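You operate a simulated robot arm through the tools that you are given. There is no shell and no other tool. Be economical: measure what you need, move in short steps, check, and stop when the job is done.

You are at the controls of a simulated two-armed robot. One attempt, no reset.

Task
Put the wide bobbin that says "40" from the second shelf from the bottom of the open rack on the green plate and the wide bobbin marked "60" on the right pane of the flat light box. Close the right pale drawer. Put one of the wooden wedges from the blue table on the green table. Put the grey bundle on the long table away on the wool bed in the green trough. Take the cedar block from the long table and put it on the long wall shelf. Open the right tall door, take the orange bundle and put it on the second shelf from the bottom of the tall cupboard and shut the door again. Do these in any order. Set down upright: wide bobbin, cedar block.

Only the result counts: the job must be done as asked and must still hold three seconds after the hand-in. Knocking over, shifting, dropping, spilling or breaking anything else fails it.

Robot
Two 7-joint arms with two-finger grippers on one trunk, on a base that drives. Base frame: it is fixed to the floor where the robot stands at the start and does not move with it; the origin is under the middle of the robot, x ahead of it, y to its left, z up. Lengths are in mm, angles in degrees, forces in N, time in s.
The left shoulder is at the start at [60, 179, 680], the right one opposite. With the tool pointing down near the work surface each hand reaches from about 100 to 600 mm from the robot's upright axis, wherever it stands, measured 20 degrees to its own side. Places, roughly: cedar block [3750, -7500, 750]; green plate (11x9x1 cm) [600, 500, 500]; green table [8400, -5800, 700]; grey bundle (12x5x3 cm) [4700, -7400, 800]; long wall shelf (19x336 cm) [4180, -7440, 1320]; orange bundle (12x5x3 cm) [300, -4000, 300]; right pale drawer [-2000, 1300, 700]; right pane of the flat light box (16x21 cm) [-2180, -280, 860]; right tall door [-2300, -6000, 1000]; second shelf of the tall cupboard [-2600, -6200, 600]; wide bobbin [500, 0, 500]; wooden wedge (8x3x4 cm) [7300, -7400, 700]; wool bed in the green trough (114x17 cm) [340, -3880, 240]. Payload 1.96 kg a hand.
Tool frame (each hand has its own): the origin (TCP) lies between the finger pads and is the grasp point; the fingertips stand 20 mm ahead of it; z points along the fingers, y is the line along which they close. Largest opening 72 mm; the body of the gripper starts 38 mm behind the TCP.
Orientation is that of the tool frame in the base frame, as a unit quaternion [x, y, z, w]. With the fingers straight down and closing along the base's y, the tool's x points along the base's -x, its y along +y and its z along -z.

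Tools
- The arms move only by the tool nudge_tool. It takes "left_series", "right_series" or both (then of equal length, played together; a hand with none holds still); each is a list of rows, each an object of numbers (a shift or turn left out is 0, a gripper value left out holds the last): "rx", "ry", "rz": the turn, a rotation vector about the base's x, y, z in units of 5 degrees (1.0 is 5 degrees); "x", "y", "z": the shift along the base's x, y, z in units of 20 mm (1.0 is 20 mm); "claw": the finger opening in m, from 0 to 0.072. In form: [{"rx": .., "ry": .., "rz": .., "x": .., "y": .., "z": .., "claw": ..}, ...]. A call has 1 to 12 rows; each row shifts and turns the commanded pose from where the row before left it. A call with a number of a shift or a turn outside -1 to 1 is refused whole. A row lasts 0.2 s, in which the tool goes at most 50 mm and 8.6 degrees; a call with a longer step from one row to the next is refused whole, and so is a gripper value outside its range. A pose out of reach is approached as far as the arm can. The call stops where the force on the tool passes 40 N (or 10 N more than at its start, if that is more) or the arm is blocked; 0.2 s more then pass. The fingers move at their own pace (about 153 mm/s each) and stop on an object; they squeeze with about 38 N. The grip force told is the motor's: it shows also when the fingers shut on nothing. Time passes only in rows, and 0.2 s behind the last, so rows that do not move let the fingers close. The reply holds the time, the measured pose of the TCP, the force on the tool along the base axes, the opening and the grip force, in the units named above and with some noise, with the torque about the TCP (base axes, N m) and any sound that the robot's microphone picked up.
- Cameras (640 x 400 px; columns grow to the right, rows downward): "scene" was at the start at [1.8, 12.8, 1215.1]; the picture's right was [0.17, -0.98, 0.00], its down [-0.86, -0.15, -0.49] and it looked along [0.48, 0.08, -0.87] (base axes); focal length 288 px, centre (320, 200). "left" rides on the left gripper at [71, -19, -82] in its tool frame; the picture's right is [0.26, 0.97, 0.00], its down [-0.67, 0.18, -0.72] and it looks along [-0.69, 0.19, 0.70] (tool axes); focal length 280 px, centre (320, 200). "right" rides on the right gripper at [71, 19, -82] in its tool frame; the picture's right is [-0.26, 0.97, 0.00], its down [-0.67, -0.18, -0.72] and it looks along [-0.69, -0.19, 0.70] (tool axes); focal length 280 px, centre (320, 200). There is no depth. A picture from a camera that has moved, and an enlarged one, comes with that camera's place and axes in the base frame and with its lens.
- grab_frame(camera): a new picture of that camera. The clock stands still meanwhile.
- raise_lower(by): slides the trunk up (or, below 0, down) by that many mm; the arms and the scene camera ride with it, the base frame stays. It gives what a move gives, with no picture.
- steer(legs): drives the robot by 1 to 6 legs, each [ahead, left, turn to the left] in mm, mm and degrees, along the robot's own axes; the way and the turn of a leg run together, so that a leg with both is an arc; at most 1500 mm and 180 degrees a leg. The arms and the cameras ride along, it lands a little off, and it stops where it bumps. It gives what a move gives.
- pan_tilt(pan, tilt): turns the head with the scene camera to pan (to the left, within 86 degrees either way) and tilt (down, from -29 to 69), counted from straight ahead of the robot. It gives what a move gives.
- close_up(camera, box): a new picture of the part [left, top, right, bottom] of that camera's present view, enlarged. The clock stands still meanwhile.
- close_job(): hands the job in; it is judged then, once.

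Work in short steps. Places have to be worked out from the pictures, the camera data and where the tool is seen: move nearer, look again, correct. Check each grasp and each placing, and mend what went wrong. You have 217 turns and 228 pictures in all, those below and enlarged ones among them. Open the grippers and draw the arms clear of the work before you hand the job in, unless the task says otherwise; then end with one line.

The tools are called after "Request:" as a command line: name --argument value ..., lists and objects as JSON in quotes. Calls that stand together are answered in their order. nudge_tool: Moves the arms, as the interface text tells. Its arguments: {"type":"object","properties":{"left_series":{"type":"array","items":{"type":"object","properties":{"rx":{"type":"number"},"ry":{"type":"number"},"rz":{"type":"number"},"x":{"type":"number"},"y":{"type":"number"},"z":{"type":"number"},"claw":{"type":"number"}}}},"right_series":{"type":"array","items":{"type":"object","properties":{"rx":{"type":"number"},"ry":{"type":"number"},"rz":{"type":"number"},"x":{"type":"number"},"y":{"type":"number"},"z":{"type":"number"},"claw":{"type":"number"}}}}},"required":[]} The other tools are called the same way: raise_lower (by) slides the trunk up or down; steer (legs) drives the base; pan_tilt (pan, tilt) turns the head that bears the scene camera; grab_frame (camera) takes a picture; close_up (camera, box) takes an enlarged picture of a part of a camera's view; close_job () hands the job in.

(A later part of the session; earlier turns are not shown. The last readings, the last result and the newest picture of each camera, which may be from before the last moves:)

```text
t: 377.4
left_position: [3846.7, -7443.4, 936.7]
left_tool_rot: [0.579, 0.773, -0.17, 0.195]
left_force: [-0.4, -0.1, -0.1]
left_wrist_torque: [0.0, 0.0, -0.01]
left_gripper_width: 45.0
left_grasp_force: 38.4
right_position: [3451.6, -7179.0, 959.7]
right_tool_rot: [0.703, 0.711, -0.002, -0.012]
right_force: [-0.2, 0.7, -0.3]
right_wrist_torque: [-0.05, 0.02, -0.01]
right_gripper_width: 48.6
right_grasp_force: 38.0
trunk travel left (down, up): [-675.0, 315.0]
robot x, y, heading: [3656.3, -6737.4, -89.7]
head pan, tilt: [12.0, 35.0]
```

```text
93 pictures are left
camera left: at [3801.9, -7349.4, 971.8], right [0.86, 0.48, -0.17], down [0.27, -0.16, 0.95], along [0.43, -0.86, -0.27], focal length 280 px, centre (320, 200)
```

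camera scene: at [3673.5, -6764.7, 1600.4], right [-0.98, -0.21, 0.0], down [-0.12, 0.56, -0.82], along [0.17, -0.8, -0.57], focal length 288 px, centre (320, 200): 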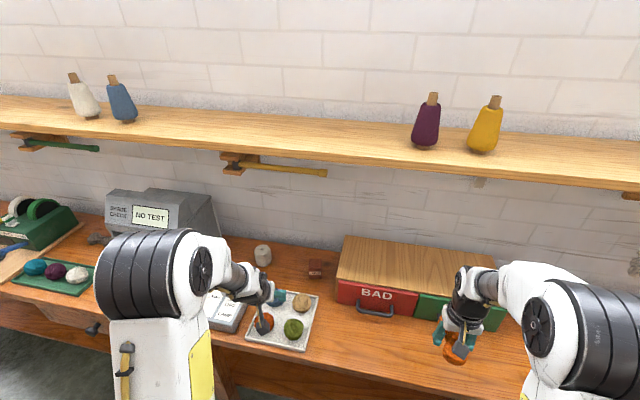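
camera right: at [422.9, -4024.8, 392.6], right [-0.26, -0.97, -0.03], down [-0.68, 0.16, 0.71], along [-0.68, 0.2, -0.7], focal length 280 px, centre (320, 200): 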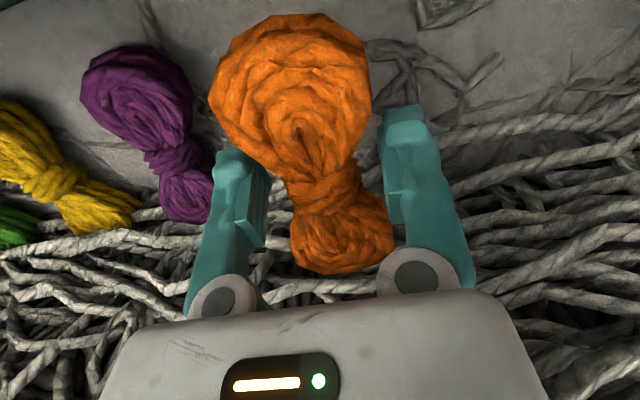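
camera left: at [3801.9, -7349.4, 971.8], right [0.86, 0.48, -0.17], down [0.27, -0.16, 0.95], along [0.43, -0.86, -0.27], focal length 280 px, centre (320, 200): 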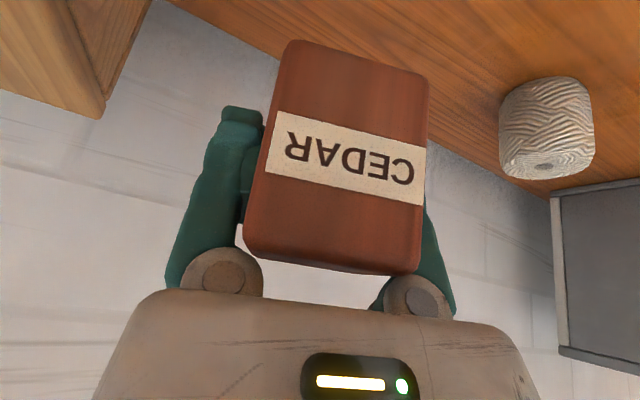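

It lifted cleanly. I'll back out from under the shelf, then raise the trunk to the shelf height.

Request:
nudge_tool --left_series '[{"y": 1}, {"y": 1}, {"y": 1}, {"y": 1}, {"y": 1}, {"y": 1}, {"y": 1}, {"y": 1}, {"y": 1}, {"y": 1}]'

Request:
raise_lower --by 315

Request:
nudge_tool --left_series '[{"z": 1}, {"z": 1}, {"z": 1}, {"z": 1}, {"z": 1}, {"z": 1}, {"z": 1}, {"z": 1}]'

Request:
grab_frame --camera "left"

Request:
grab_frame --camera "scene"

```text
t: 379.6
left_position: [3847.3, -7240.8, 936.8]
left_tool_rot: [0.578, 0.774, -0.17, 0.195]
left_force: [-0.5, 0.1, -0.7]
left_wrist_torque: [-0.05, 0.01, 0.01]
left_gripper_width: 44.9
left_grasp_force: 38.1
right_position: [3451.6, -7178.9, 960.6]
right_tool_rot: [0.703, 0.711, -0.003, -0.012]
right_force: [0.6, 0.1, 0.6]
right_wrist_torque: [0.0, 0.04, 0.0]
right_gripper_width: 48.8
right_grasp_force: 38.3
trunk travel left (down, up): [-675.0, 315.0]
robot x, y, heading: [3659.1, -6739.7, -89.7]
head pan, tilt: [12.0, 35.0]
```

```text
t: 382.7
left_position: [3847.6, -7242.0, 1250.3]
left_tool_rot: [0.578, 0.774, -0.17, 0.195]
left_force: [0.7, -0.1, -0.3]
left_wrist_torque: [-0.01, 0.02, 0.04]
left_gripper_width: 44.5
left_grasp_force: 37.9
right_position: [3451.9, -7180.7, 1274.9]
right_tool_rot: [0.703, 0.711, -0.003, -0.013]
right_force: [-1.1, 0.4, -0.9]
right_wrist_torque: [-0.01, 0.0, -0.03]
right_gripper_width: 48.6
right_grasp_force: 37.7
trunk travel left (down, up): [-990.0, 0.0]
robot x, y, heading: [3660.6, -6740.6, -90.1]
head pan, tilt: [12.0, 35.0]
```

```text
t: 384.5
left_position: [3848.1, -7239.9, 1412.1]
left_tool_rot: [0.578, 0.774, -0.171, 0.195]
left_force: [-0.1, -0.5, -0.6]
left_wrist_torque: [-0.02, 0.05, 0.01]
left_gripper_width: 44.9
left_grasp_force: 38.0
right_position: [3452.4, -7179.6, 1274.4]
right_tool_rot: [0.703, 0.711, -0.003, -0.012]
right_force: [-0.8, 1.0, -0.5]
right_wrist_torque: [0.02, -0.01, 0.0]
right_gripper_width: 48.5
right_grasp_force: 38.5
trunk travel left (down, up): [-990.0, 0.0]
robot x, y, heading: [3656.6, -6740.7, -89.9]
head pan, tilt: [12.0, 35.0]
```

```text
92 pictures are left
camera left: at [3802.4, -7146.8, 1447.5], right [0.86, 0.48, -0.17], down [0.27, -0.16, 0.95], along [0.43, -0.86, -0.27], focal length 280 px, centre (320, 200)
```

left: 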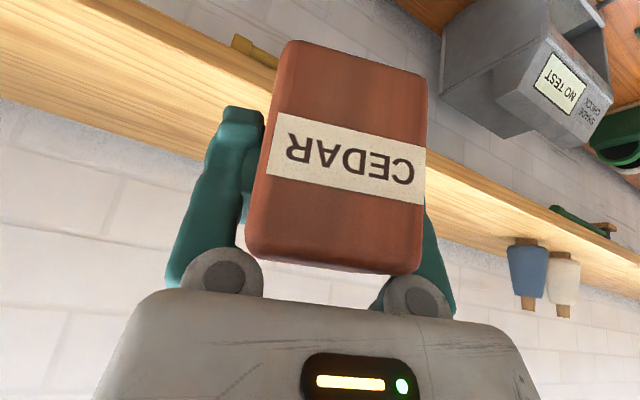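

```text
91 pictures are left
camera scene: at [3673.3, -6763.3, 1915.4], right [-0.98, -0.21, 0.0], down [-0.12, 0.56, -0.82], along [0.17, -0.8, -0.57], focal length 288 px, centre (320, 200)
```

scene: 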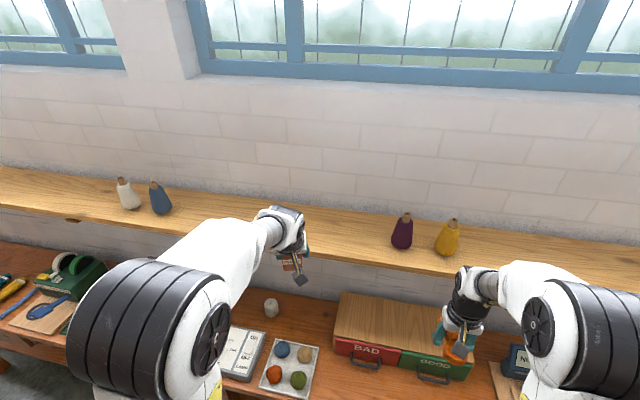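

Request:
close_up --camera "scene" --box '[220, 180, 440, 310]'

Request:
close_up --camera "left" --box '[0, 0, 640, 400]'

```text
2.91 times, centred on (330, 245) of scene
camera zoom: at [3673.3, -6763.3, 1915.4], right [-0.98, -0.21, 0.0], down [-0.12, 0.56, -0.82], along [0.17, -0.8, -0.57], focal length 838 px, centre (291, 69)
```

zoom: 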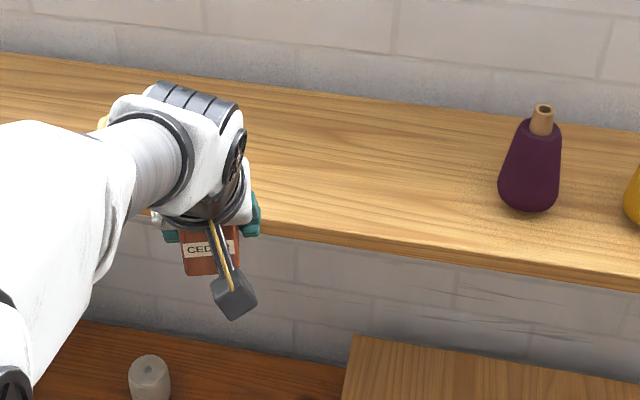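

```text
1.00 times, centred on (320, 200) of left (not enlarged: the box is as wide or as high as the picture)
camera zoom: at [3802.4, -7146.8, 1447.5], right [0.86, 0.48, -0.17], down [0.27, -0.16, 0.95], along [0.43, -0.86, -0.27], focal length 280 px, centre (320, 200)
```

zoom: 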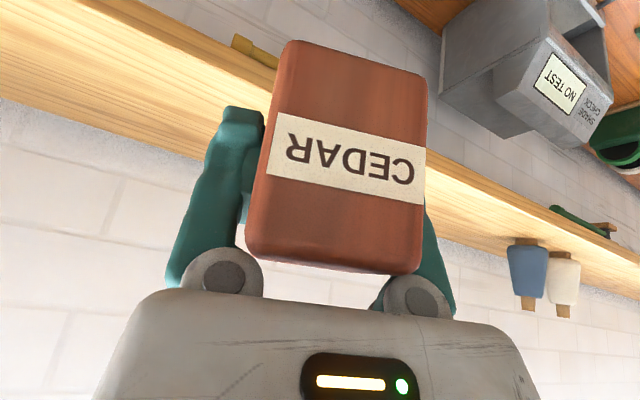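

The shelf surface works out near z≈1318, spanning y -7335 to -7545, and there's free space at x≈3848. I'll move forward over it at the current height.

Request:
nudge_tool --left_series '[{"y": -1}, {"y": -1}, {"y": -1}, {"y": -1}, {"y": -1}, {"y": -1}, {"y": -1, "z": -0.3}, {"y": -1, "z": -0.3}]'

Request:
grab_frame --camera "left"

Request:
close_up --camera "scene" --box '[220, 160, 440, 290]'

```text
t: 386.3
left_position: [3848.0, -7403.9, 1400.4]
left_tool_rot: [0.578, 0.774, -0.169, 0.195]
left_force: [-2.0, -0.7, -0.3]
left_wrist_torque: [-0.01, -0.01, 0.04]
left_gripper_width: 44.8
left_grasp_force: 38.2
right_position: [3451.4, -7181.8, 1274.4]
right_tool_rot: [0.703, 0.711, -0.003, -0.012]
right_force: [0.8, 0.4, -0.9]
right_wrist_torque: [0.02, 0.01, -0.01]
right_gripper_width: 48.5
right_grasp_force: 38.1
trunk travel left (down, up): [-990.0, 0.0]
robot x, y, heading: [3659.1, -6740.8, -89.8]
head pan, tilt: [12.0, 35.0]
```

```text
88 pictures are left
camera left: at [3803.0, -7311.2, 1435.2], right [0.86, 0.48, -0.17], down [0.27, -0.16, 0.95], along [0.43, -0.86, -0.27], focal length 280 px, centre (320, 200)
```

left: 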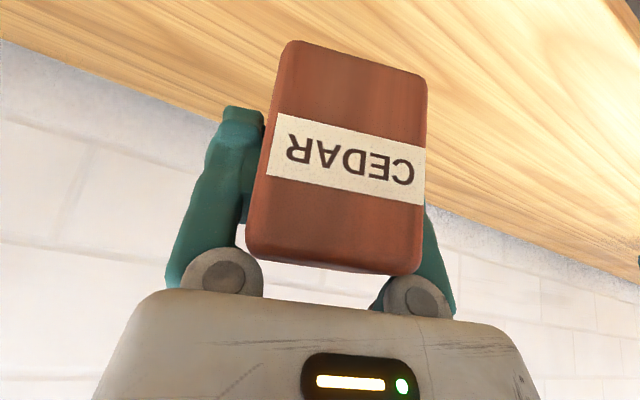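

```text
2.91 times, centred on (330, 225) of scene
camera zoom: at [3673.2, -6766.2, 1915.3], right [-0.98, -0.21, 0.0], down [-0.12, 0.56, -0.82], along [0.17, -0.8, -0.57], focal length 838 px, centre (291, 127)
```

zoom: 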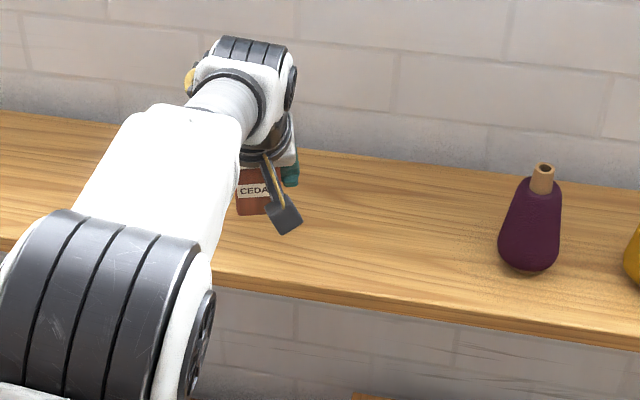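

Over the shelf at y≈-7404. I'll lower towards contact.

Request:
nudge_tool --left_series '[{"z": -0.7}, {"z": -0.4}, {"z": -0.2}, {}]'

Request:
grab_frame --camera "left"

```text
t: 387.3
left_position: [3847.2, -7402.7, 1374.0]
left_tool_rot: [0.578, 0.774, -0.17, 0.195]
left_force: [-0.3, 0.1, -0.8]
left_wrist_torque: [-0.02, -0.03, -0.01]
left_gripper_width: 44.6
left_grasp_force: 38.8
right_position: [3452.6, -7178.6, 1274.6]
right_tool_rot: [0.704, 0.71, -0.002, -0.012]
right_force: [0.1, 0.6, -0.2]
right_wrist_torque: [-0.01, 0.0, -0.01]
right_gripper_width: 48.4
right_grasp_force: 38.2
trunk travel left (down, up): [-990.0, 0.0]
robot x, y, heading: [3657.7, -6739.3, -89.8]
head pan, tilt: [12.0, 35.0]
```

```text
86 pictures are left
camera left: at [3802.5, -7309.2, 1408.7], right [0.86, 0.48, -0.17], down [0.27, -0.16, 0.95], along [0.43, -0.86, -0.27], focal length 280 px, centre (320, 200)
```

left: 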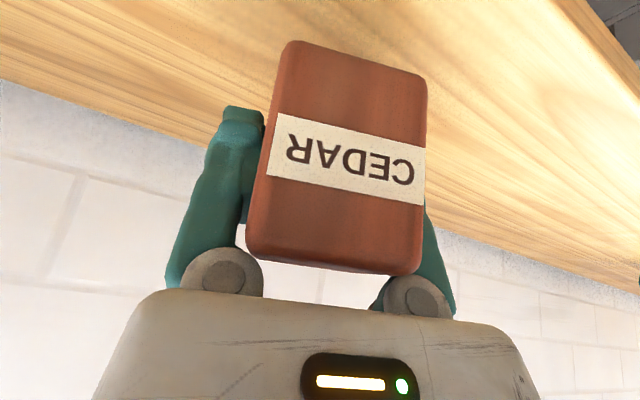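

Request:
nudge_tool --left_series '[{"z": -0.2}, {"z": -0.15}, {"z": -0.15}, {}]'

Request:
nudge_tool --left_series '[{"z": -0.15}, {"z": -0.1}, {}]'

Request:
grab_frame --camera "left"

```text
t: 388.3
left_position: [3847.9, -7403.0, 1364.6]
left_tool_rot: [0.578, 0.774, -0.17, 0.194]
left_force: [-0.1, 0.2, -0.5]
left_wrist_torque: [0.0, 0.02, 0.0]
left_gripper_width: 44.7
left_grasp_force: 38.1
right_position: [3452.5, -7180.1, 1274.9]
right_tool_rot: [0.703, 0.711, -0.002, -0.012]
right_force: [-0.3, -0.4, 0.2]
right_wrist_torque: [-0.02, 0.0, -0.01]
right_gripper_width: 48.6
right_grasp_force: 37.9
trunk travel left (down, up): [-990.0, 0.0]
robot x, y, heading: [3658.6, -6739.1, -89.7]
head pan, tilt: [12.0, 35.0]
```

```text
t: 389.1
left_position: [3846.1, -7402.3, 1357.8]
left_tool_rot: [0.578, 0.774, -0.171, 0.194]
left_force: [0.4, -0.3, -0.7]
left_wrist_torque: [-0.02, 0.02, -0.01]
left_gripper_width: 44.8
left_grasp_force: 38.2
right_position: [3451.5, -7180.0, 1274.4]
right_tool_rot: [0.704, 0.71, -0.002, -0.013]
right_force: [0.3, 0.6, -1.0]
right_wrist_torque: [-0.04, 0.04, -0.01]
right_gripper_width: 48.5
right_grasp_force: 38.3
trunk travel left (down, up): [-990.0, 0.0]
robot x, y, heading: [3657.6, -6739.9, -89.9]
head pan, tilt: [12.0, 35.0]
```

```text
85 pictures are left
camera left: at [3801.9, -7308.9, 1393.7], right [0.86, 0.48, -0.17], down [0.27, -0.16, 0.95], along [0.43, -0.86, -0.27], focal length 280 px, centre (320, 200)
```

left: 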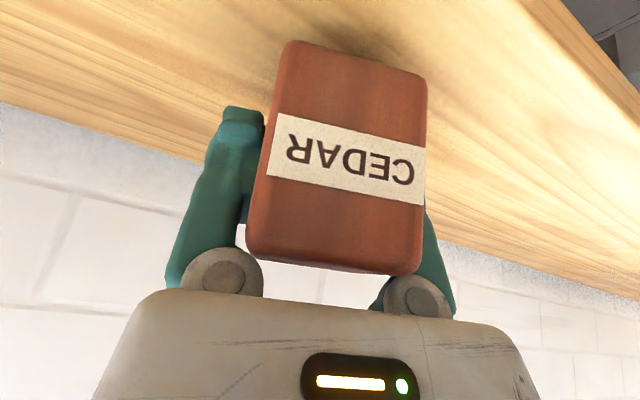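

The contact shadow is appearing at the base of the block. I'll continue in 2 mm steps.

Request:
nudge_tool --left_series '[{"z": -0.12}, {"z": -0.1}, {}]'

Request:
nudge_tool --left_series '[{"z": -0.1}, {"z": -0.1}, {}]'

```text
t: 389.9
left_position: [3847.7, -7402.1, 1354.1]
left_tool_rot: [0.579, 0.773, -0.171, 0.194]
left_force: [-0.6, -0.3, -0.4]
left_wrist_torque: [-0.01, 0.04, 0.0]
left_gripper_width: 44.7
left_grasp_force: 38.2
right_position: [3452.1, -7180.1, 1274.6]
right_tool_rot: [0.702, 0.712, -0.003, -0.013]
right_force: [0.7, -0.8, 0.0]
right_wrist_torque: [0.02, -0.05, 0.0]
right_gripper_width: 48.5
right_grasp_force: 37.3
trunk travel left (down, up): [-990.0, 0.0]
robot x, y, heading: [3656.2, -6740.7, -89.6]
head pan, tilt: [12.0, 35.0]
```

```text
t: 390.7
left_position: [3847.6, -7402.2, 1348.9]
left_tool_rot: [0.578, 0.774, -0.17, 0.195]
left_force: [0.6, -0.4, -0.7]
left_wrist_torque: [-0.01, 0.03, -0.02]
left_gripper_width: 44.8
left_grasp_force: 37.8
right_position: [3451.5, -7180.4, 1275.7]
right_tool_rot: [0.704, 0.71, -0.002, -0.012]
right_force: [0.2, 0.5, -0.8]
right_wrist_torque: [-0.02, -0.03, 0.0]
right_gripper_width: 48.8
right_grasp_force: 37.8
trunk travel left (down, up): [-990.0, 0.0]
robot x, y, heading: [3659.3, -6744.4, -89.9]
head pan, tilt: [12.0, 35.0]
```

Request:
nudge_tool --left_series '[{"z": -0.1}, {"z": -0.1}, {}]'

Request:
close_up --camera "left" --box '[220, 0, 480, 160]'

```text
t: 391.5
left_position: [3848.8, -7400.9, 1348.0]
left_tool_rot: [0.578, 0.774, -0.171, 0.196]
left_force: [0.7, -2.4, 11.8]
left_wrist_torque: [0.27, -0.15, -0.04]
left_gripper_width: 44.5
left_grasp_force: 37.9
right_position: [3451.4, -7179.7, 1274.9]
right_tool_rot: [0.704, 0.71, -0.003, -0.012]
right_force: [-0.7, -0.1, -0.7]
right_wrist_torque: [-0.04, 0.02, -0.02]
right_gripper_width: 48.5
right_grasp_force: 38.4
trunk travel left (down, up): [-990.0, 0.0]
robot x, y, heading: [3656.8, -6739.8, -89.9]
head pan, tilt: [12.0, 35.0]
```

```text
2.46 times, centred on (350, 80) of left
camera zoom: at [3802.5, -7308.4, 1382.7], right [0.86, 0.48, -0.17], down [0.27, -0.16, 0.95], along [0.43, -0.86, -0.26], focal length 690 px, centre (246, 495)
```

zoom: 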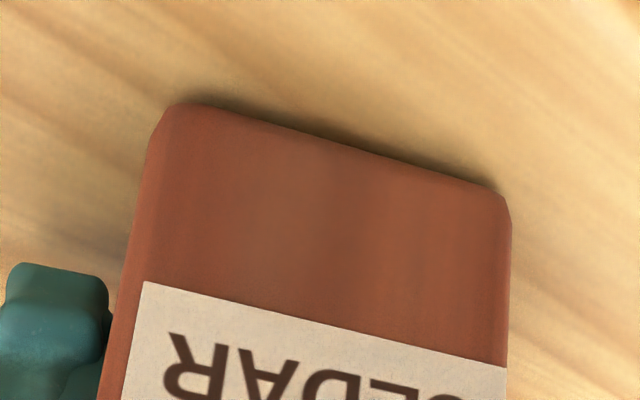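

Contact at 12 N. I'll open and withdraw back along the hand axis.

Request:
nudge_tool --left_series '[{"claw": 0.06}, {"claw": 0.072}, {"z": 0.8, "y": 0.4, "x": -0.13}, {"z": 0.8, "y": 0.4, "x": -0.13}, {"z": 0.8, "y": 0.4, "x": -0.13}, {"z": 0.8, "y": 0.4, "x": -0.13}, {"y": 1}, {"y": 1}, {"y": 1}, {"y": 1}]'

Request:
grab_frame --camera "left"

Request:
close_up --camera "scene" --box '[220, 160, 440, 290]'

```text
t: 393.7
left_position: [3837.6, -7289.7, 1410.5]
left_tool_rot: [0.578, 0.774, -0.17, 0.195]
left_force: [-0.2, -0.4, -1.1]
left_wrist_torque: [0.01, 0.03, -0.02]
left_gripper_width: 72.2
left_grasp_force: 0.0
right_position: [3452.0, -7179.4, 1274.8]
right_tool_rot: [0.703, 0.711, -0.003, -0.011]
right_force: [0.7, 0.6, -0.6]
right_wrist_torque: [-0.04, 0.01, 0.01]
right_gripper_width: 48.5
right_grasp_force: 38.2
trunk travel left (down, up): [-990.0, 0.0]
robot x, y, heading: [3653.9, -6738.9, -90.0]
head pan, tilt: [12.0, 35.0]
```

```text
83 pictures are left
camera left: at [3792.7, -7195.9, 1444.6], right [0.86, 0.48, -0.17], down [0.27, -0.16, 0.95], along [0.43, -0.86, -0.27], focal length 280 px, centre (320, 200)
```

left: 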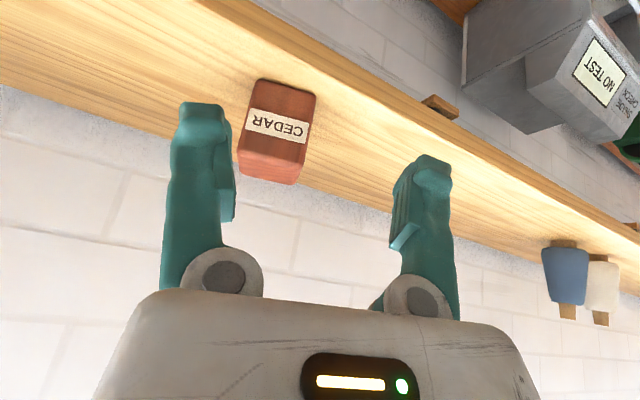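

```text
2.91 times, centred on (330, 225) of scene
camera zoom: at [3673.2, -6762.5, 1915.4], right [-0.98, -0.21, 0.0], down [-0.12, 0.56, -0.82], along [0.17, -0.8, -0.57], focal length 838 px, centre (291, 127)
```

zoom: 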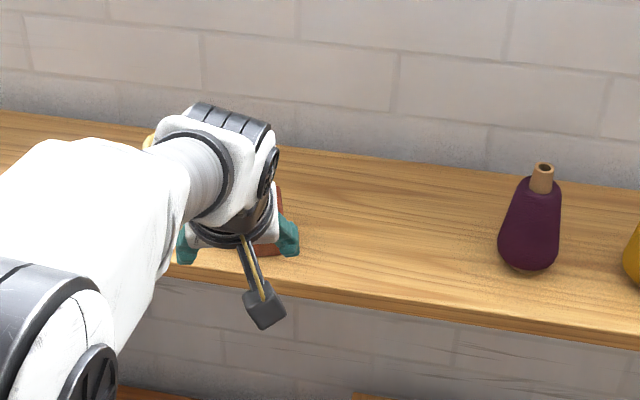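

The cedar block stands on the shelf. Now for the cupboard: I'll back off the table, turn to face west and look ahead.

Request:
steer --legs '[[-130, 0, 0], [0, 0, -90]]'

Request:
raise_lower --by -300

Request:
pan_tilt --pan 0 --tilt 18

Request:
grab_frame --camera "scene"

```text
t: 398.8
left_position: [3106.0, -6787.0, 1409.6]
left_tool_rot: [0.956, 0.137, -0.258, 0.017]
left_force: [0.6, 0.5, 0.2]
left_wrist_torque: [0.0, 0.03, -0.04]
left_gripper_width: 72.0
left_grasp_force: 0.1
right_position: [3217.6, -6403.1, 1274.3]
right_tool_rot: [1.0, 0.005, 0.006, -0.01]
right_force: [0.4, 0.1, -0.9]
right_wrist_torque: [0.02, 0.0, 0.0]
right_gripper_width: 48.5
right_grasp_force: 38.0
trunk travel left (down, up): [-990.0, 0.0]
robot x, y, heading: [3658.4, -6608.6, 179.8]
head pan, tilt: [12.0, 35.0]
```

```text
t: 401.8
left_position: [3105.2, -6787.8, 1109.0]
left_tool_rot: [0.956, 0.137, -0.258, 0.017]
left_force: [0.4, -0.2, 0.0]
left_wrist_torque: [-0.04, -0.01, 0.03]
left_gripper_width: 72.2
left_grasp_force: 0.0
right_position: [3216.9, -6402.1, 975.0]
right_tool_rot: [1.0, 0.004, 0.006, -0.01]
right_force: [-0.5, 0.2, -0.3]
right_wrist_torque: [0.04, 0.01, 0.01]
right_gripper_width: 48.4
right_grasp_force: 37.9
trunk travel left (down, up): [-690.0, 300.0]
robot x, y, heading: [3656.2, -6610.6, 179.9]
head pan, tilt: [12.0, 35.0]
```

```text
t: 402.6
left_position: [3104.6, -6788.5, 1108.8]
left_tool_rot: [0.956, 0.137, -0.258, 0.017]
left_force: [0.3, 0.4, -0.9]
left_wrist_torque: [-0.01, 0.0, -0.05]
left_gripper_width: 71.7
left_grasp_force: 0.1
right_position: [3216.4, -6402.1, 973.7]
right_tool_rot: [1.0, 0.005, 0.007, -0.01]
right_force: [0.6, 0.4, -1.0]
right_wrist_torque: [-0.01, 0.01, -0.04]
right_gripper_width: 48.2
right_grasp_force: 38.0
trunk travel left (down, up): [-690.0, 300.0]
robot x, y, heading: [3656.4, -6612.8, 180.1]
head pan, tilt: [0.0, 18.0]
```

```text
81 pictures are left
camera scene: at [3620.8, -6608.3, 1642.4], right [0.0, 1.0, 0.0], down [0.31, 0.0, -0.95], along [-0.95, 0.0, -0.31], focal length 288 px, centre (320, 200)
```

scene: 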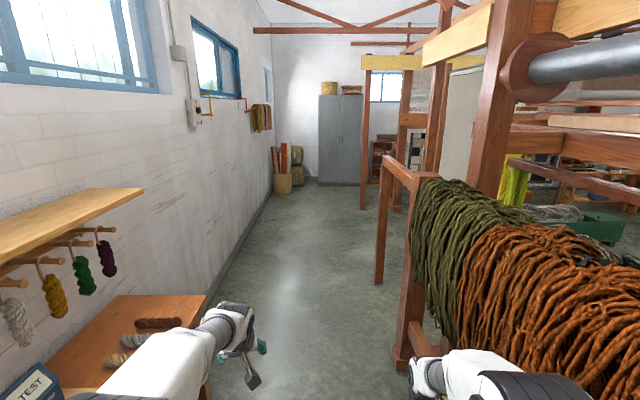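

The aisle is clear to the cupboard (front about x≈-2450, y -6650 to -5690). I'll drive west.

Request:
steer --legs '[[1500, 70, 0], [1500, 0, 0], [1450, 0, 0], [350, 0, 0]]'

Request:
pan_tilt --pan -10 --tilt 22

Request:
grab_frame --camera "scene"

```text
refused: leg 1 is longer than a leg can be; nothing moved
```

```text
t: 403.3
left_position: [3106.1, -6788.3, 1109.0]
left_tool_rot: [0.956, 0.137, -0.259, 0.017]
left_force: [0.0, 0.3, 1.1]
left_wrist_torque: [-0.02, -0.02, -0.02]
left_gripper_width: 71.9
left_grasp_force: 0.0
right_position: [3217.1, -6402.4, 974.5]
right_tool_rot: [1.0, 0.004, 0.008, -0.01]
right_force: [-0.2, -0.1, 0.6]
right_wrist_torque: [-0.02, 0.03, -0.02]
right_gripper_width: 48.3
right_grasp_force: 37.9
trunk travel left (down, up): [-690.0, 300.0]
robot x, y, heading: [3659.4, -6608.6, 179.9]
head pan, tilt: [-10.0, 22.0]
```

```text
80 pictures are left
camera scene: at [3622.7, -6592.1, 1636.0], right [0.17, 0.98, 0.0], down [0.37, -0.06, -0.93], along [-0.91, 0.16, -0.37], focal length 288 px, centre (320, 200)
```

scene: 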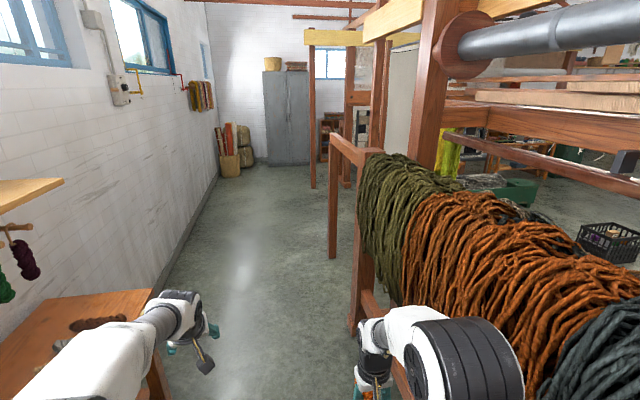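

Request:
steer --legs '[[1450, 70, 0], [1500, 0, 0], [1450, 0, 0], [400, 0, 0]]'

Request:
pan_tilt --pan -15 --tilt 20

Request:
grab_frame --camera "scene"

```text
t: 426.3
left_position: [-1672.1, -6908.3, 1109.3]
left_tool_rot: [0.956, 0.137, -0.258, 0.017]
left_force: [0.7, 1.0, -0.6]
left_wrist_torque: [0.01, 0.01, 0.01]
left_gripper_width: 72.2
left_grasp_force: 0.0
right_position: [-1561.3, -6521.9, 974.8]
right_tool_rot: [1.0, 0.005, 0.007, -0.011]
right_force: [-0.2, -0.4, -0.5]
right_wrist_torque: [-0.01, -0.02, 0.0]
right_gripper_width: 48.5
right_grasp_force: 37.6
trunk travel left (down, up): [-690.0, 300.0]
robot x, y, heading: [-1119.8, -6729.8, -180.0]
head pan, tilt: [-10.0, 22.0]
```

```text
t: 427.0
left_position: [-1671.6, -6908.0, 1108.8]
left_tool_rot: [0.956, 0.138, -0.259, 0.017]
left_force: [0.0, 0.0, -0.2]
left_wrist_torque: [-0.02, -0.01, 0.0]
left_gripper_width: 72.2
left_grasp_force: 0.1
right_position: [-1560.7, -6521.9, 975.7]
right_tool_rot: [1.0, 0.004, 0.007, -0.01]
right_force: [0.1, 0.3, -1.2]
right_wrist_torque: [0.02, -0.04, -0.03]
right_gripper_width: 48.5
right_grasp_force: 38.0
trunk travel left (down, up): [-690.0, 300.0]
robot x, y, heading: [-1119.1, -6724.4, -180.0]
head pan, tilt: [-15.0, 20.0]
```

```text
79 pictures are left
camera scene: at [-1153.6, -6703.3, 1639.2], right [0.26, 0.97, 0.0], down [0.33, -0.09, -0.94], along [-0.91, 0.24, -0.34], focal length 288 px, centre (320, 200)
```

scene: 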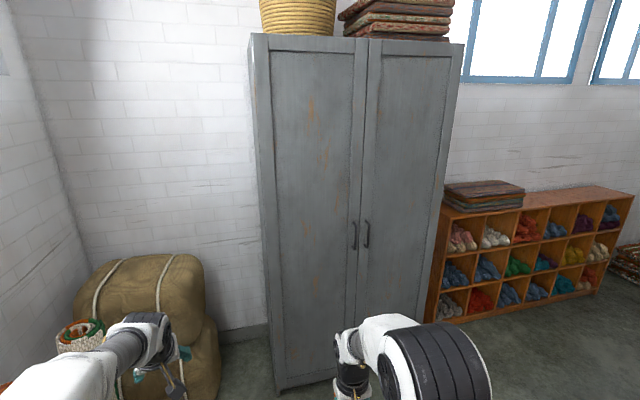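

I can see both handles: the right door's is at about (-2390, -6140, 960), with its hinge on the right at y≈-5715. The right hand holds the bundle, so the left will open the door. I'll level the left hand and move in front of the right door.

Request:
nudge_tool --left_series '[{"ry": 1, "rz": -1}, {"ry": 1, "rz": -1}, {"ry": 1, "rz": -1}, {"ry": 1, "z": -1}, {"ry": 1, "z": -1}, {"ry": 1, "z": -1}, {"ry": 1, "z": -1}, {"z": -1}, {"z": -1}, {"z": -1}]'

Request:
steer --legs '[[200, 0, 0], [0, -915, 0]]'

Request:
pan_tilt --pan 10 --tilt 28

Request:
grab_frame --camera "scene"

Request:
grab_frame --camera "left"

```text
t: 429.2
left_position: [-1672.0, -6907.5, 971.1]
left_tool_rot: [0.844, 0.007, -0.535, -0.037]
left_force: [1.1, 0.4, 0.8]
left_wrist_torque: [0.0, 0.01, -0.03]
left_gripper_width: 71.8
left_grasp_force: 0.1
right_position: [-1560.3, -6522.0, 974.7]
right_tool_rot: [1.0, 0.006, 0.007, -0.011]
right_force: [0.5, 0.0, -0.5]
right_wrist_torque: [0.0, -0.01, 0.01]
right_gripper_width: 48.6
right_grasp_force: 37.9
trunk travel left (down, up): [-690.0, 300.0]
robot x, y, heading: [-1120.3, -6727.5, -179.7]
head pan, tilt: [-15.0, 20.0]
```

```text
t: 435.3
left_position: [-1872.3, -5977.8, 969.4]
left_tool_rot: [0.844, 0.005, -0.535, -0.038]
left_force: [-0.1, -0.2, 0.5]
left_wrist_torque: [-0.03, -0.04, 0.0]
left_gripper_width: 71.9
left_grasp_force: 0.1
right_position: [-1760.1, -5593.7, 974.2]
right_tool_rot: [1.0, 0.004, 0.007, -0.01]
right_force: [-0.4, 0.3, 0.6]
right_wrist_torque: [0.01, -0.03, 0.01]
right_gripper_width: 48.6
right_grasp_force: 38.0
trunk travel left (down, up): [-690.0, 300.0]
robot x, y, heading: [-1318.0, -5801.1, 179.9]
head pan, tilt: [-15.0, 20.0]
```

```text
t: 436.1
left_position: [-1872.2, -5979.2, 969.3]
left_tool_rot: [0.844, 0.006, -0.534, -0.038]
left_force: [0.6, 0.2, 0.2]
left_wrist_torque: [-0.04, -0.01, 0.0]
left_gripper_width: 71.9
left_grasp_force: 0.0
right_position: [-1760.5, -5593.6, 974.4]
right_tool_rot: [1.0, 0.004, 0.007, -0.011]
right_force: [-0.5, 0.1, 0.4]
right_wrist_torque: [-0.02, 0.0, 0.03]
right_gripper_width: 48.7
right_grasp_force: 38.5
trunk travel left (down, up): [-690.0, 300.0]
robot x, y, heading: [-1319.5, -5801.9, 180.0]
head pan, tilt: [10.0, 28.0]
```

```text
78 pictures are left
camera scene: at [-1352.9, -5815.6, 1626.4], right [-0.17, 0.99, 0.0], down [0.46, 0.08, -0.88], along [-0.87, -0.15, -0.47], focal length 288 px, centre (320, 200)
```

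scene: 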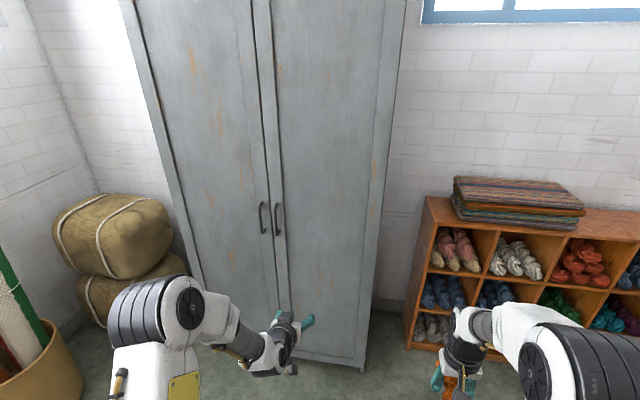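

```text
77 pictures are left
camera left: at [-1767.2, -5960.8, 939.7], right [0.08, -0.95, -0.3], down [0.35, -0.26, 0.9], along [-0.93, -0.18, 0.31], focal length 280 px, centre (320, 200)
```

left: 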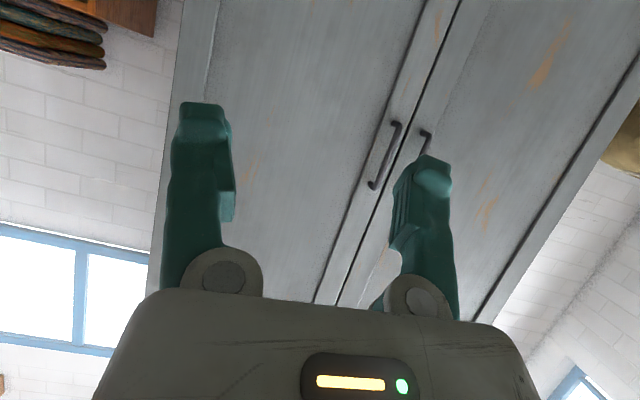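

The handle is triangulated at (-2334, -6163, 996). I'll drive ahead 270 mm and bring the left hand in front of it.

Request:
steer --legs '[[270, 0, 0]]'

Request:
nudge_tool --left_series '[{"y": -1, "z": 0.2}, {"y": -1, "z": 0.2}, {"y": -1, "z": 0.2}, {"y": -1, "z": 0.2}, {"y": -1, "z": 0.2}, {"y": -1}, {"y": -1}, {"y": -1}, {"y": -1}, {"x": -1}, {"x": -1}, {"x": -1}]'

Request:
grab_frame --camera "left"

```text
t: 438.1
left_position: [-2141.7, -5978.6, 968.4]
left_tool_rot: [0.844, 0.005, -0.535, -0.038]
left_force: [-1.2, 1.0, 0.7]
left_wrist_torque: [0.0, 0.03, 0.03]
left_gripper_width: 72.1
left_grasp_force: 0.0
right_position: [-2029.1, -5593.3, 975.2]
right_tool_rot: [1.0, 0.004, 0.007, -0.01]
right_force: [-0.2, -0.4, 0.1]
right_wrist_torque: [-0.02, -0.02, -0.01]
right_gripper_width: 48.5
right_grasp_force: 38.0
trunk travel left (down, up): [-690.0, 300.0]
robot x, y, heading: [-1588.1, -5801.3, 179.9]
head pan, tilt: [10.0, 28.0]
```

```text
t: 440.7
left_position: [-2201.4, -6156.5, 988.4]
left_tool_rot: [0.844, 0.005, -0.534, -0.038]
left_force: [0.1, 0.3, -0.3]
left_wrist_torque: [0.0, 0.04, 0.02]
left_gripper_width: 72.0
left_grasp_force: 0.1
right_position: [-2030.9, -5593.1, 973.8]
right_tool_rot: [1.0, 0.004, 0.007, -0.011]
right_force: [0.4, 0.0, -0.3]
right_wrist_torque: [0.03, -0.01, -0.03]
right_gripper_width: 48.5
right_grasp_force: 38.0
trunk travel left (down, up): [-690.0, 300.0]
robot x, y, heading: [-1588.2, -5798.0, 179.7]
head pan, tilt: [10.0, 28.0]
```

```text
76 pictures are left
camera left: at [-2096.5, -6139.8, 959.1], right [0.08, -0.95, -0.3], down [0.35, -0.26, 0.9], along [-0.93, -0.18, 0.31], focal length 280 px, centre (320, 200)
```

left: 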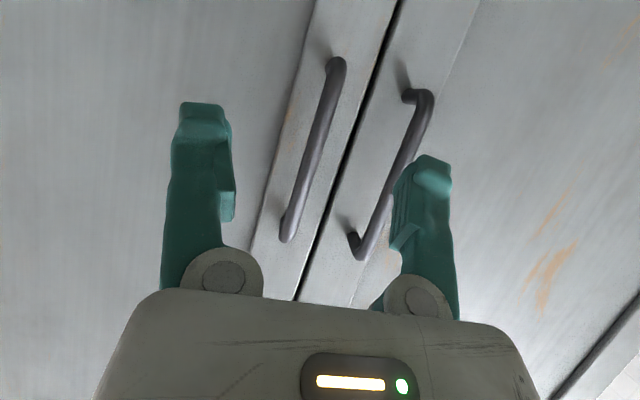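

The right door's handle is at y≈-6165, z 925–1085. I'll align and advance to it, then close.

Request:
nudge_tool --left_series '[{"x": -1, "y": -0.4}, {"x": -1}, {"x": -1}, {"x": -1}, {"x": -1}, {"x": -0.9}]'

Request:
grab_frame --camera "left"

```text
t: 442.1
left_position: [-2314.8, -6167.2, 990.1]
left_tool_rot: [0.844, 0.006, -0.535, -0.037]
left_force: [21.3, 4.3, 0.6]
left_wrist_torque: [-0.1, 0.48, 0.61]
left_gripper_width: 72.0
left_grasp_force: 0.1
right_position: [-2024.6, -5593.3, 976.4]
right_tool_rot: [1.0, 0.004, 0.005, -0.011]
right_force: [0.2, -0.2, -0.2]
right_wrist_torque: [0.01, 0.0, 0.03]
right_gripper_width: 48.5
right_grasp_force: 37.6
trunk travel left (down, up): [-690.0, 300.0]
robot x, y, heading: [-1590.0, -5795.4, 180.2]
head pan, tilt: [10.0, 28.0]
```

```text
75 pictures are left
camera left: at [-2211.7, -6148.2, 961.2], right [0.08, -0.95, -0.3], down [0.35, -0.26, 0.9], along [-0.93, -0.18, 0.32], focal length 280 px, centre (320, 200)
```

left: 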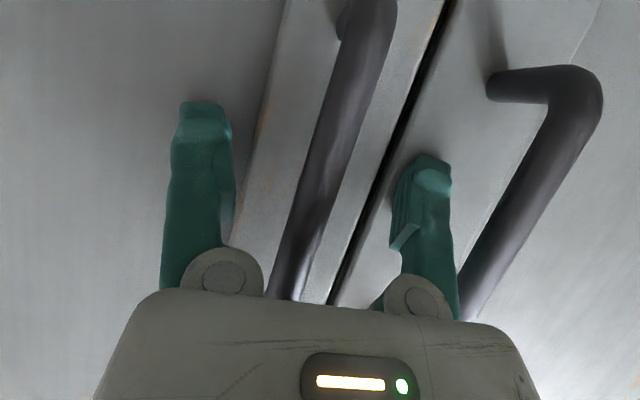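

The fingertips touch the door face with the bar between them. I'll ease back 6 mm and close on the bar.

Request:
nudge_tool --left_series '[{"x": 0.35}, {"claw": 0.0}, {"claw": 0.0}, {"claw": 0.0}]'

```text
t: 443.1
left_position: [-2312.1, -6165.6, 989.5]
left_tool_rot: [0.843, 0.005, -0.536, -0.037]
left_force: [-1.1, 2.8, 1.0]
left_wrist_torque: [-0.02, 0.01, 0.08]
left_gripper_width: 0.0
left_grasp_force: 29.9
right_position: [-2029.8, -5593.7, 975.0]
right_tool_rot: [1.0, 0.004, 0.007, -0.011]
right_force: [-0.6, -0.1, 0.2]
right_wrist_torque: [0.01, -0.04, -0.02]
right_gripper_width: 48.6
right_grasp_force: 38.2
trunk travel left (down, up): [-690.0, 300.0]
robot x, y, heading: [-1590.0, -5801.4, 179.8]
head pan, tilt: [10.0, 28.0]
```

Request:
grab_frame --camera "left"

Request:
close_up --camera "scene" --box '[200, 150, 360, 260]'

```text
74 pictures are left
camera left: at [-2208.3, -6147.5, 960.1], right [0.08, -0.95, -0.3], down [0.35, -0.26, 0.9], along [-0.93, -0.18, 0.31], focal length 280 px, centre (320, 200)
```

left: 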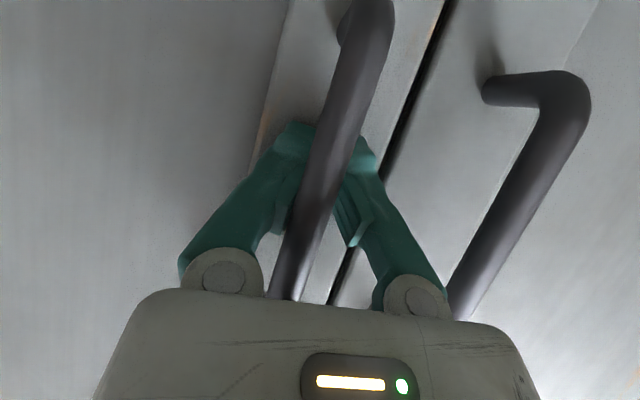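

```text
3.64 times, centred on (280, 205) of scene
camera zoom: at [-1621.7, -5814.6, 1626.3], right [-0.17, 0.99, 0.0], down [0.46, 0.08, -0.88], along [-0.87, -0.15, -0.47], focal length 1047 px, centre (466, 182)
```

zoom: 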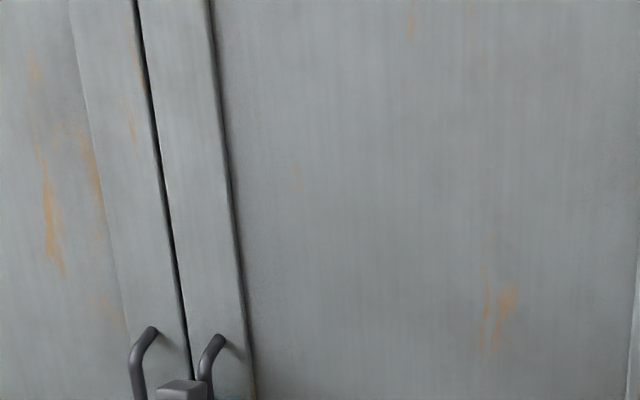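

The fingers have closed behind the bar, hooking it, which is good for pulling. I'll pull the door open along its arc, about 32°.

Request:
nudge_tool --left_series '[{"x": 1, "y": 0.02}, {"x": 0.998, "y": 0.07}, {"x": 0.993, "y": 0.117}, {"x": 0.987, "y": 0.162}, {"x": 0.978, "y": 0.208}, {"x": 0.967, "y": 0.254}, {"x": 0.955, "y": 0.297}, {"x": 0.94, "y": 0.342}, {"x": 0.923, "y": 0.386}, {"x": 0.904, "y": 0.427}, {"x": 0.883, "y": 0.469}, {"x": 0.861, "y": 0.509}]'

Request:
grab_frame --camera "scene"

```text
t: 444.3
left_position: [-2216.7, -6141.5, 991.7]
left_tool_rot: [0.842, -0.002, -0.537, -0.047]
left_force: [-7.7, 21.4, 0.1]
left_wrist_torque: [-0.04, -0.22, 0.58]
left_gripper_width: 0.0
left_grasp_force: 29.7
right_position: [-2028.4, -5590.6, 974.0]
right_tool_rot: [1.0, 0.002, 0.006, -0.011]
right_force: [0.1, -0.6, 0.1]
right_wrist_torque: [0.04, 0.0, -0.01]
right_gripper_width: 48.6
right_grasp_force: 37.9
trunk travel left (down, up): [-690.0, 300.0]
robot x, y, heading: [-1591.8, -5802.6, 179.7]
head pan, tilt: [10.0, 28.0]
stopped in row 6 (left hand): the force on the tool passed its limit at 41 N (the readings are from after the stop); the commanded pose is now the measured one
```

```text
72 pictures are left
camera scene: at [-1621.5, -5814.3, 1626.4], right [-0.17, 0.99, 0.0], down [0.46, 0.08, -0.88], along [-0.87, -0.15, -0.47], focal length 288 px, centre (320, 200)
```

scene: 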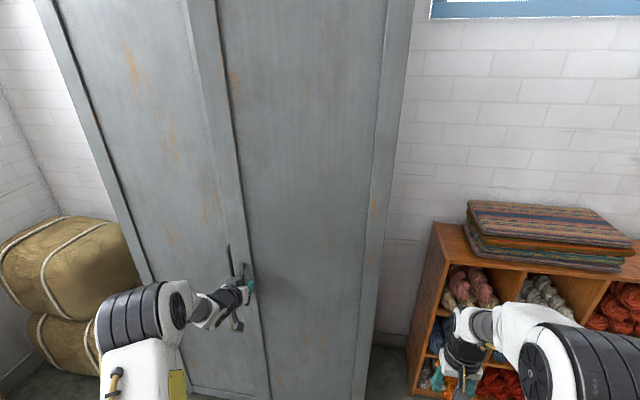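

The door moved about 12°. The fixed hand angle is binding against the bar, so I'll rotate the hand with the door while continuing the arc.

Request:
nudge_tool --left_series '[{"rz": 1, "y": 0.2}, {"rz": 1, "y": 0.2}, {"x": 0.97, "y": 0.25, "rz": 0.53}, {"x": 0.955, "y": 0.3, "rz": 0.53}, {"x": 0.94, "y": 0.34, "rz": 0.53}, {"x": 0.92, "y": 0.39, "rz": 0.53}, {"x": 0.9, "y": 0.43, "rz": 0.53}, {"x": 0.88, "y": 0.47, "rz": 0.53}, {"x": 0.86, "y": 0.51, "rz": 0.53}]'

Request:
grab_frame --camera "scene"

```text
t: 446.3
left_position: [-2089.3, -6081.9, 987.8]
left_tool_rot: [0.817, 0.208, -0.53, 0.092]
left_force: [-11.2, 15.1, 2.4]
left_wrist_torque: [0.27, -0.18, 0.2]
left_gripper_width: 0.0
left_grasp_force: 30.0
right_position: [-2030.9, -5588.6, 973.3]
right_tool_rot: [1.0, 0.002, 0.008, -0.009]
right_force: [0.2, 0.5, -0.4]
right_wrist_torque: [0.01, -0.02, -0.01]
right_gripper_width: 48.5
right_grasp_force: 38.3
trunk travel left (down, up): [-690.0, 300.0]
robot x, y, heading: [-1591.2, -5802.0, 179.8]
head pan, tilt: [10.0, 28.0]
```

```text
71 pictures are left
camera scene: at [-1623.9, -5810.0, 1626.4], right [-0.17, 0.99, 0.0], down [0.46, 0.08, -0.88], along [-0.87, -0.15, -0.47], focal length 288 px, centre (320, 200)
```

scene: 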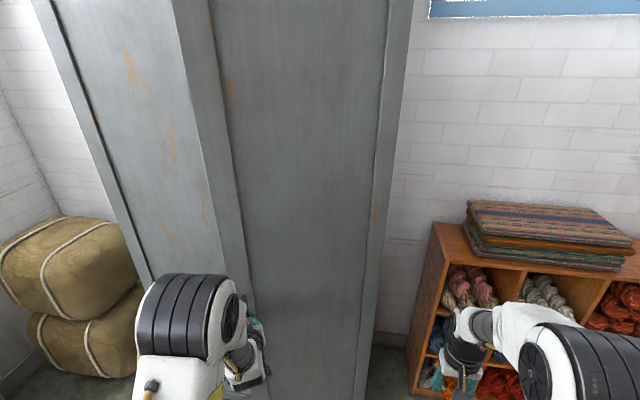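

The door is at about 31°. I'll keep the hook, let the base back away diagonally along the arc, and rotate the hand in step.

Request:
steer --legs '[[-80, -55, 0]]'

Request:
nudge_tool --left_series '[{"rz": 1, "y": 0.15}, {"rz": 1, "y": 0.15}, {"rz": 0.8}]'

Request:
steer --legs '[[-68, -85, 0]]'

Request:
nudge_tool --left_series '[{"rz": 1}, {"rz": 1}, {"rz": 0.8}]'

Request:
grab_frame --camera "scene"

```text
t: 447.3
left_position: [-2054.5, -6050.4, 993.0]
left_tool_rot: [0.815, 0.203, -0.535, 0.086]
left_force: [-10.2, 10.2, -5.9]
left_wrist_torque: [0.1, 0.04, 0.02]
left_gripper_width: 0.1
left_grasp_force: 29.4
right_position: [-1991.3, -5563.4, 975.2]
right_tool_rot: [1.0, 0.0, 0.005, -0.011]
right_force: [1.4, 0.4, -0.6]
right_wrist_torque: [-0.04, 0.04, 0.01]
right_gripper_width: 48.7
right_grasp_force: 38.5
trunk travel left (down, up): [-690.0, 300.0]
robot x, y, heading: [-1553.0, -5773.1, 179.8]
head pan, tilt: [10.0, 28.0]
stopped in leg 1: the force on the tool passed its limit at 46 N (the readings are from after the stop); the commanded pose is now the measured one
```

```text
t: 448.1
left_position: [-2054.1, -6050.4, 991.0]
left_tool_rot: [0.784, 0.304, -0.519, 0.152]
left_force: [3.6, -4.9, 0.6]
left_wrist_torque: [-0.03, -0.04, -0.09]
left_gripper_width: 0.0
left_grasp_force: 29.4
right_position: [-1993.3, -5567.6, 975.9]
right_tool_rot: [1.0, 0.002, 0.006, -0.011]
right_force: [-1.1, 0.4, -0.2]
right_wrist_torque: [0.01, -0.04, 0.02]
right_gripper_width: 48.3
right_grasp_force: 37.5
trunk travel left (down, up): [-690.0, 300.0]
robot x, y, heading: [-1554.4, -5776.0, 179.8]
head pan, tilt: [10.0, 28.0]
```

```text
t: 449.2
left_position: [-1987.9, -5963.0, 990.5]
left_tool_rot: [0.785, 0.302, -0.52, 0.152]
left_force: [-0.7, -0.7, 1.0]
left_wrist_torque: [0.0, -0.01, 0.02]
left_gripper_width: 0.0
left_grasp_force: 29.5
right_position: [-1923.4, -5480.4, 975.0]
right_tool_rot: [1.0, 0.0, 0.005, -0.01]
right_force: [-0.1, -0.1, -1.0]
right_wrist_torque: [-0.04, -0.01, -0.03]
right_gripper_width: 48.5
right_grasp_force: 38.3
trunk travel left (down, up): [-690.0, 300.0]
robot x, y, heading: [-1484.3, -5690.1, 179.5]
head pan, tilt: [10.0, 28.0]
```

```text
t: 450.1
left_position: [-1986.9, -5963.3, 989.6]
left_tool_rot: [0.742, 0.395, -0.498, 0.214]
left_force: [2.7, -2.1, 1.3]
left_wrist_torque: [-0.01, 0.0, -0.06]
left_gripper_width: 0.0
left_grasp_force: 29.1
right_position: [-1922.8, -5481.1, 975.8]
right_tool_rot: [1.0, 0.0, 0.006, -0.011]
right_force: [0.1, 0.2, -0.1]
right_wrist_torque: [0.02, 0.0, 0.03]
right_gripper_width: 48.6
right_grasp_force: 37.5
trunk travel left (down, up): [-690.0, 300.0]
robot x, y, heading: [-1484.6, -5689.4, 179.6]
head pan, tilt: [10.0, 28.0]
```

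```text
70 pictures are left
camera scene: at [-1516.7, -5705.4, 1626.4], right [-0.17, 0.99, 0.0], down [0.46, 0.08, -0.88], along [-0.87, -0.15, -0.47], focal length 288 px, centre (320, 200)
```

scene: 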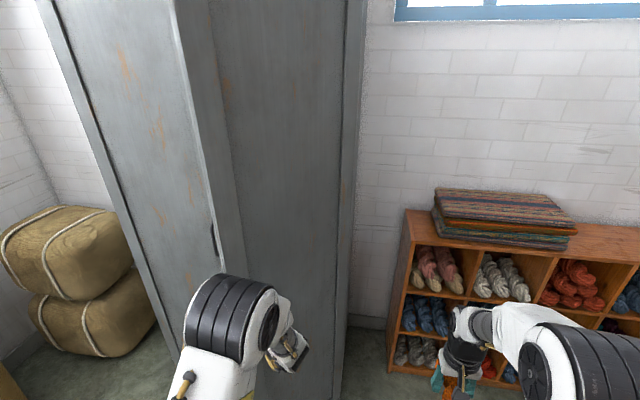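

The door follows well, now about 52°. I'll continue the arc towards about 80°.

Request:
steer --legs '[[-55, -95, 0]]'

Request:
nudge_tool --left_series '[{"rz": 1}, {"rz": 1}, {"rz": 0.8}]'

Request:
steer --legs '[[-30, -95, 0]]'

Request:
nudge_tool --left_series '[{"rz": 1}, {"rz": 1}]'

Request:
grab_frame --camera "scene"

```text
t: 451.2
left_position: [-1942.9, -5865.0, 990.5]
left_tool_rot: [0.752, 0.378, -0.501, 0.203]
left_force: [-3.2, -1.6, 0.9]
left_wrist_torque: [0.05, -0.04, 0.1]
left_gripper_width: 0.2
left_grasp_force: 29.3
right_position: [-1856.6, -5386.4, 974.7]
right_tool_rot: [1.0, -0.022, 0.007, -0.009]
right_force: [-1.1, -2.5, -0.2]
right_wrist_torque: [0.14, -0.05, -0.01]
right_gripper_width: 48.6
right_grasp_force: 38.7
trunk travel left (down, up): [-690.0, 300.0]
robot x, y, heading: [-1429.4, -5617.0, 177.1]
head pan, tilt: [10.0, 28.0]
```

```text
t: 452.1
left_position: [-1941.2, -5866.5, 990.9]
left_tool_rot: [0.7, 0.466, -0.474, 0.262]
left_force: [-0.1, 0.1, -0.5]
left_wrist_torque: [0.02, -0.04, 0.01]
left_gripper_width: 0.0
left_grasp_force: 29.6
right_position: [-1856.4, -5385.7, 975.5]
right_tool_rot: [1.0, -0.022, 0.007, -0.011]
right_force: [-1.2, -0.2, -0.8]
right_wrist_torque: [-0.02, 0.0, -0.01]
right_gripper_width: 48.6
right_grasp_force: 37.5
trunk travel left (down, up): [-690.0, 300.0]
robot x, y, heading: [-1429.1, -5617.4, 176.7]
head pan, tilt: [10.0, 28.0]
```

```text
t: 453.2
left_position: [-1936.8, -5843.2, 990.1]
left_tool_rot: [0.709, 0.454, -0.478, 0.252]
left_force: [-0.2, -0.1, 0.6]
left_wrist_torque: [0.03, -0.01, -0.01]
left_gripper_width: 0.1
left_grasp_force: 29.6
right_position: [-1835.5, -5367.5, 975.2]
right_tool_rot: [0.999, -0.04, 0.007, -0.01]
right_force: [-0.3, -0.4, 0.3]
right_wrist_torque: [0.02, -0.02, 0.0]
right_gripper_width: 48.5
right_grasp_force: 38.4
trunk travel left (down, up): [-690.0, 300.0]
robot x, y, heading: [-1412.4, -5613.7, 174.8]
head pan, tilt: [10.0, 28.0]
stopped in leg 1: the robot was blocked; the commanded pose is now the measured one
```

```text
t: 453.8
left_position: [-1935.7, -5842.9, 991.2]
left_tool_rot: [0.665, 0.514, -0.454, 0.294]
left_force: [4.3, -0.7, 0.8]
left_wrist_torque: [0.03, 0.0, -0.06]
left_gripper_width: 0.0
left_grasp_force: 29.4
right_position: [-1834.2, -5367.2, 976.4]
right_tool_rot: [0.999, -0.041, 0.006, -0.011]
right_force: [0.8, -0.1, -0.7]
right_wrist_torque: [0.02, -0.02, 0.03]
right_gripper_width: 48.5
right_grasp_force: 38.2
trunk travel left (down, up): [-690.0, 300.0]
robot x, y, heading: [-1414.2, -5611.5, 174.4]
head pan, tilt: [10.0, 28.0]
```

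```text
69 pictures are left
camera scene: at [-1447.2, -5624.0, 1626.4], right [-0.08, 1.0, 0.0], down [0.47, 0.04, -0.88], along [-0.88, -0.07, -0.47], focal length 288 px, centre (320, 200)
```

scene: 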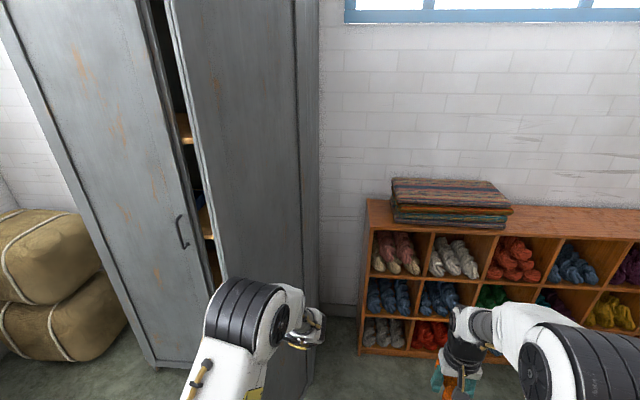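

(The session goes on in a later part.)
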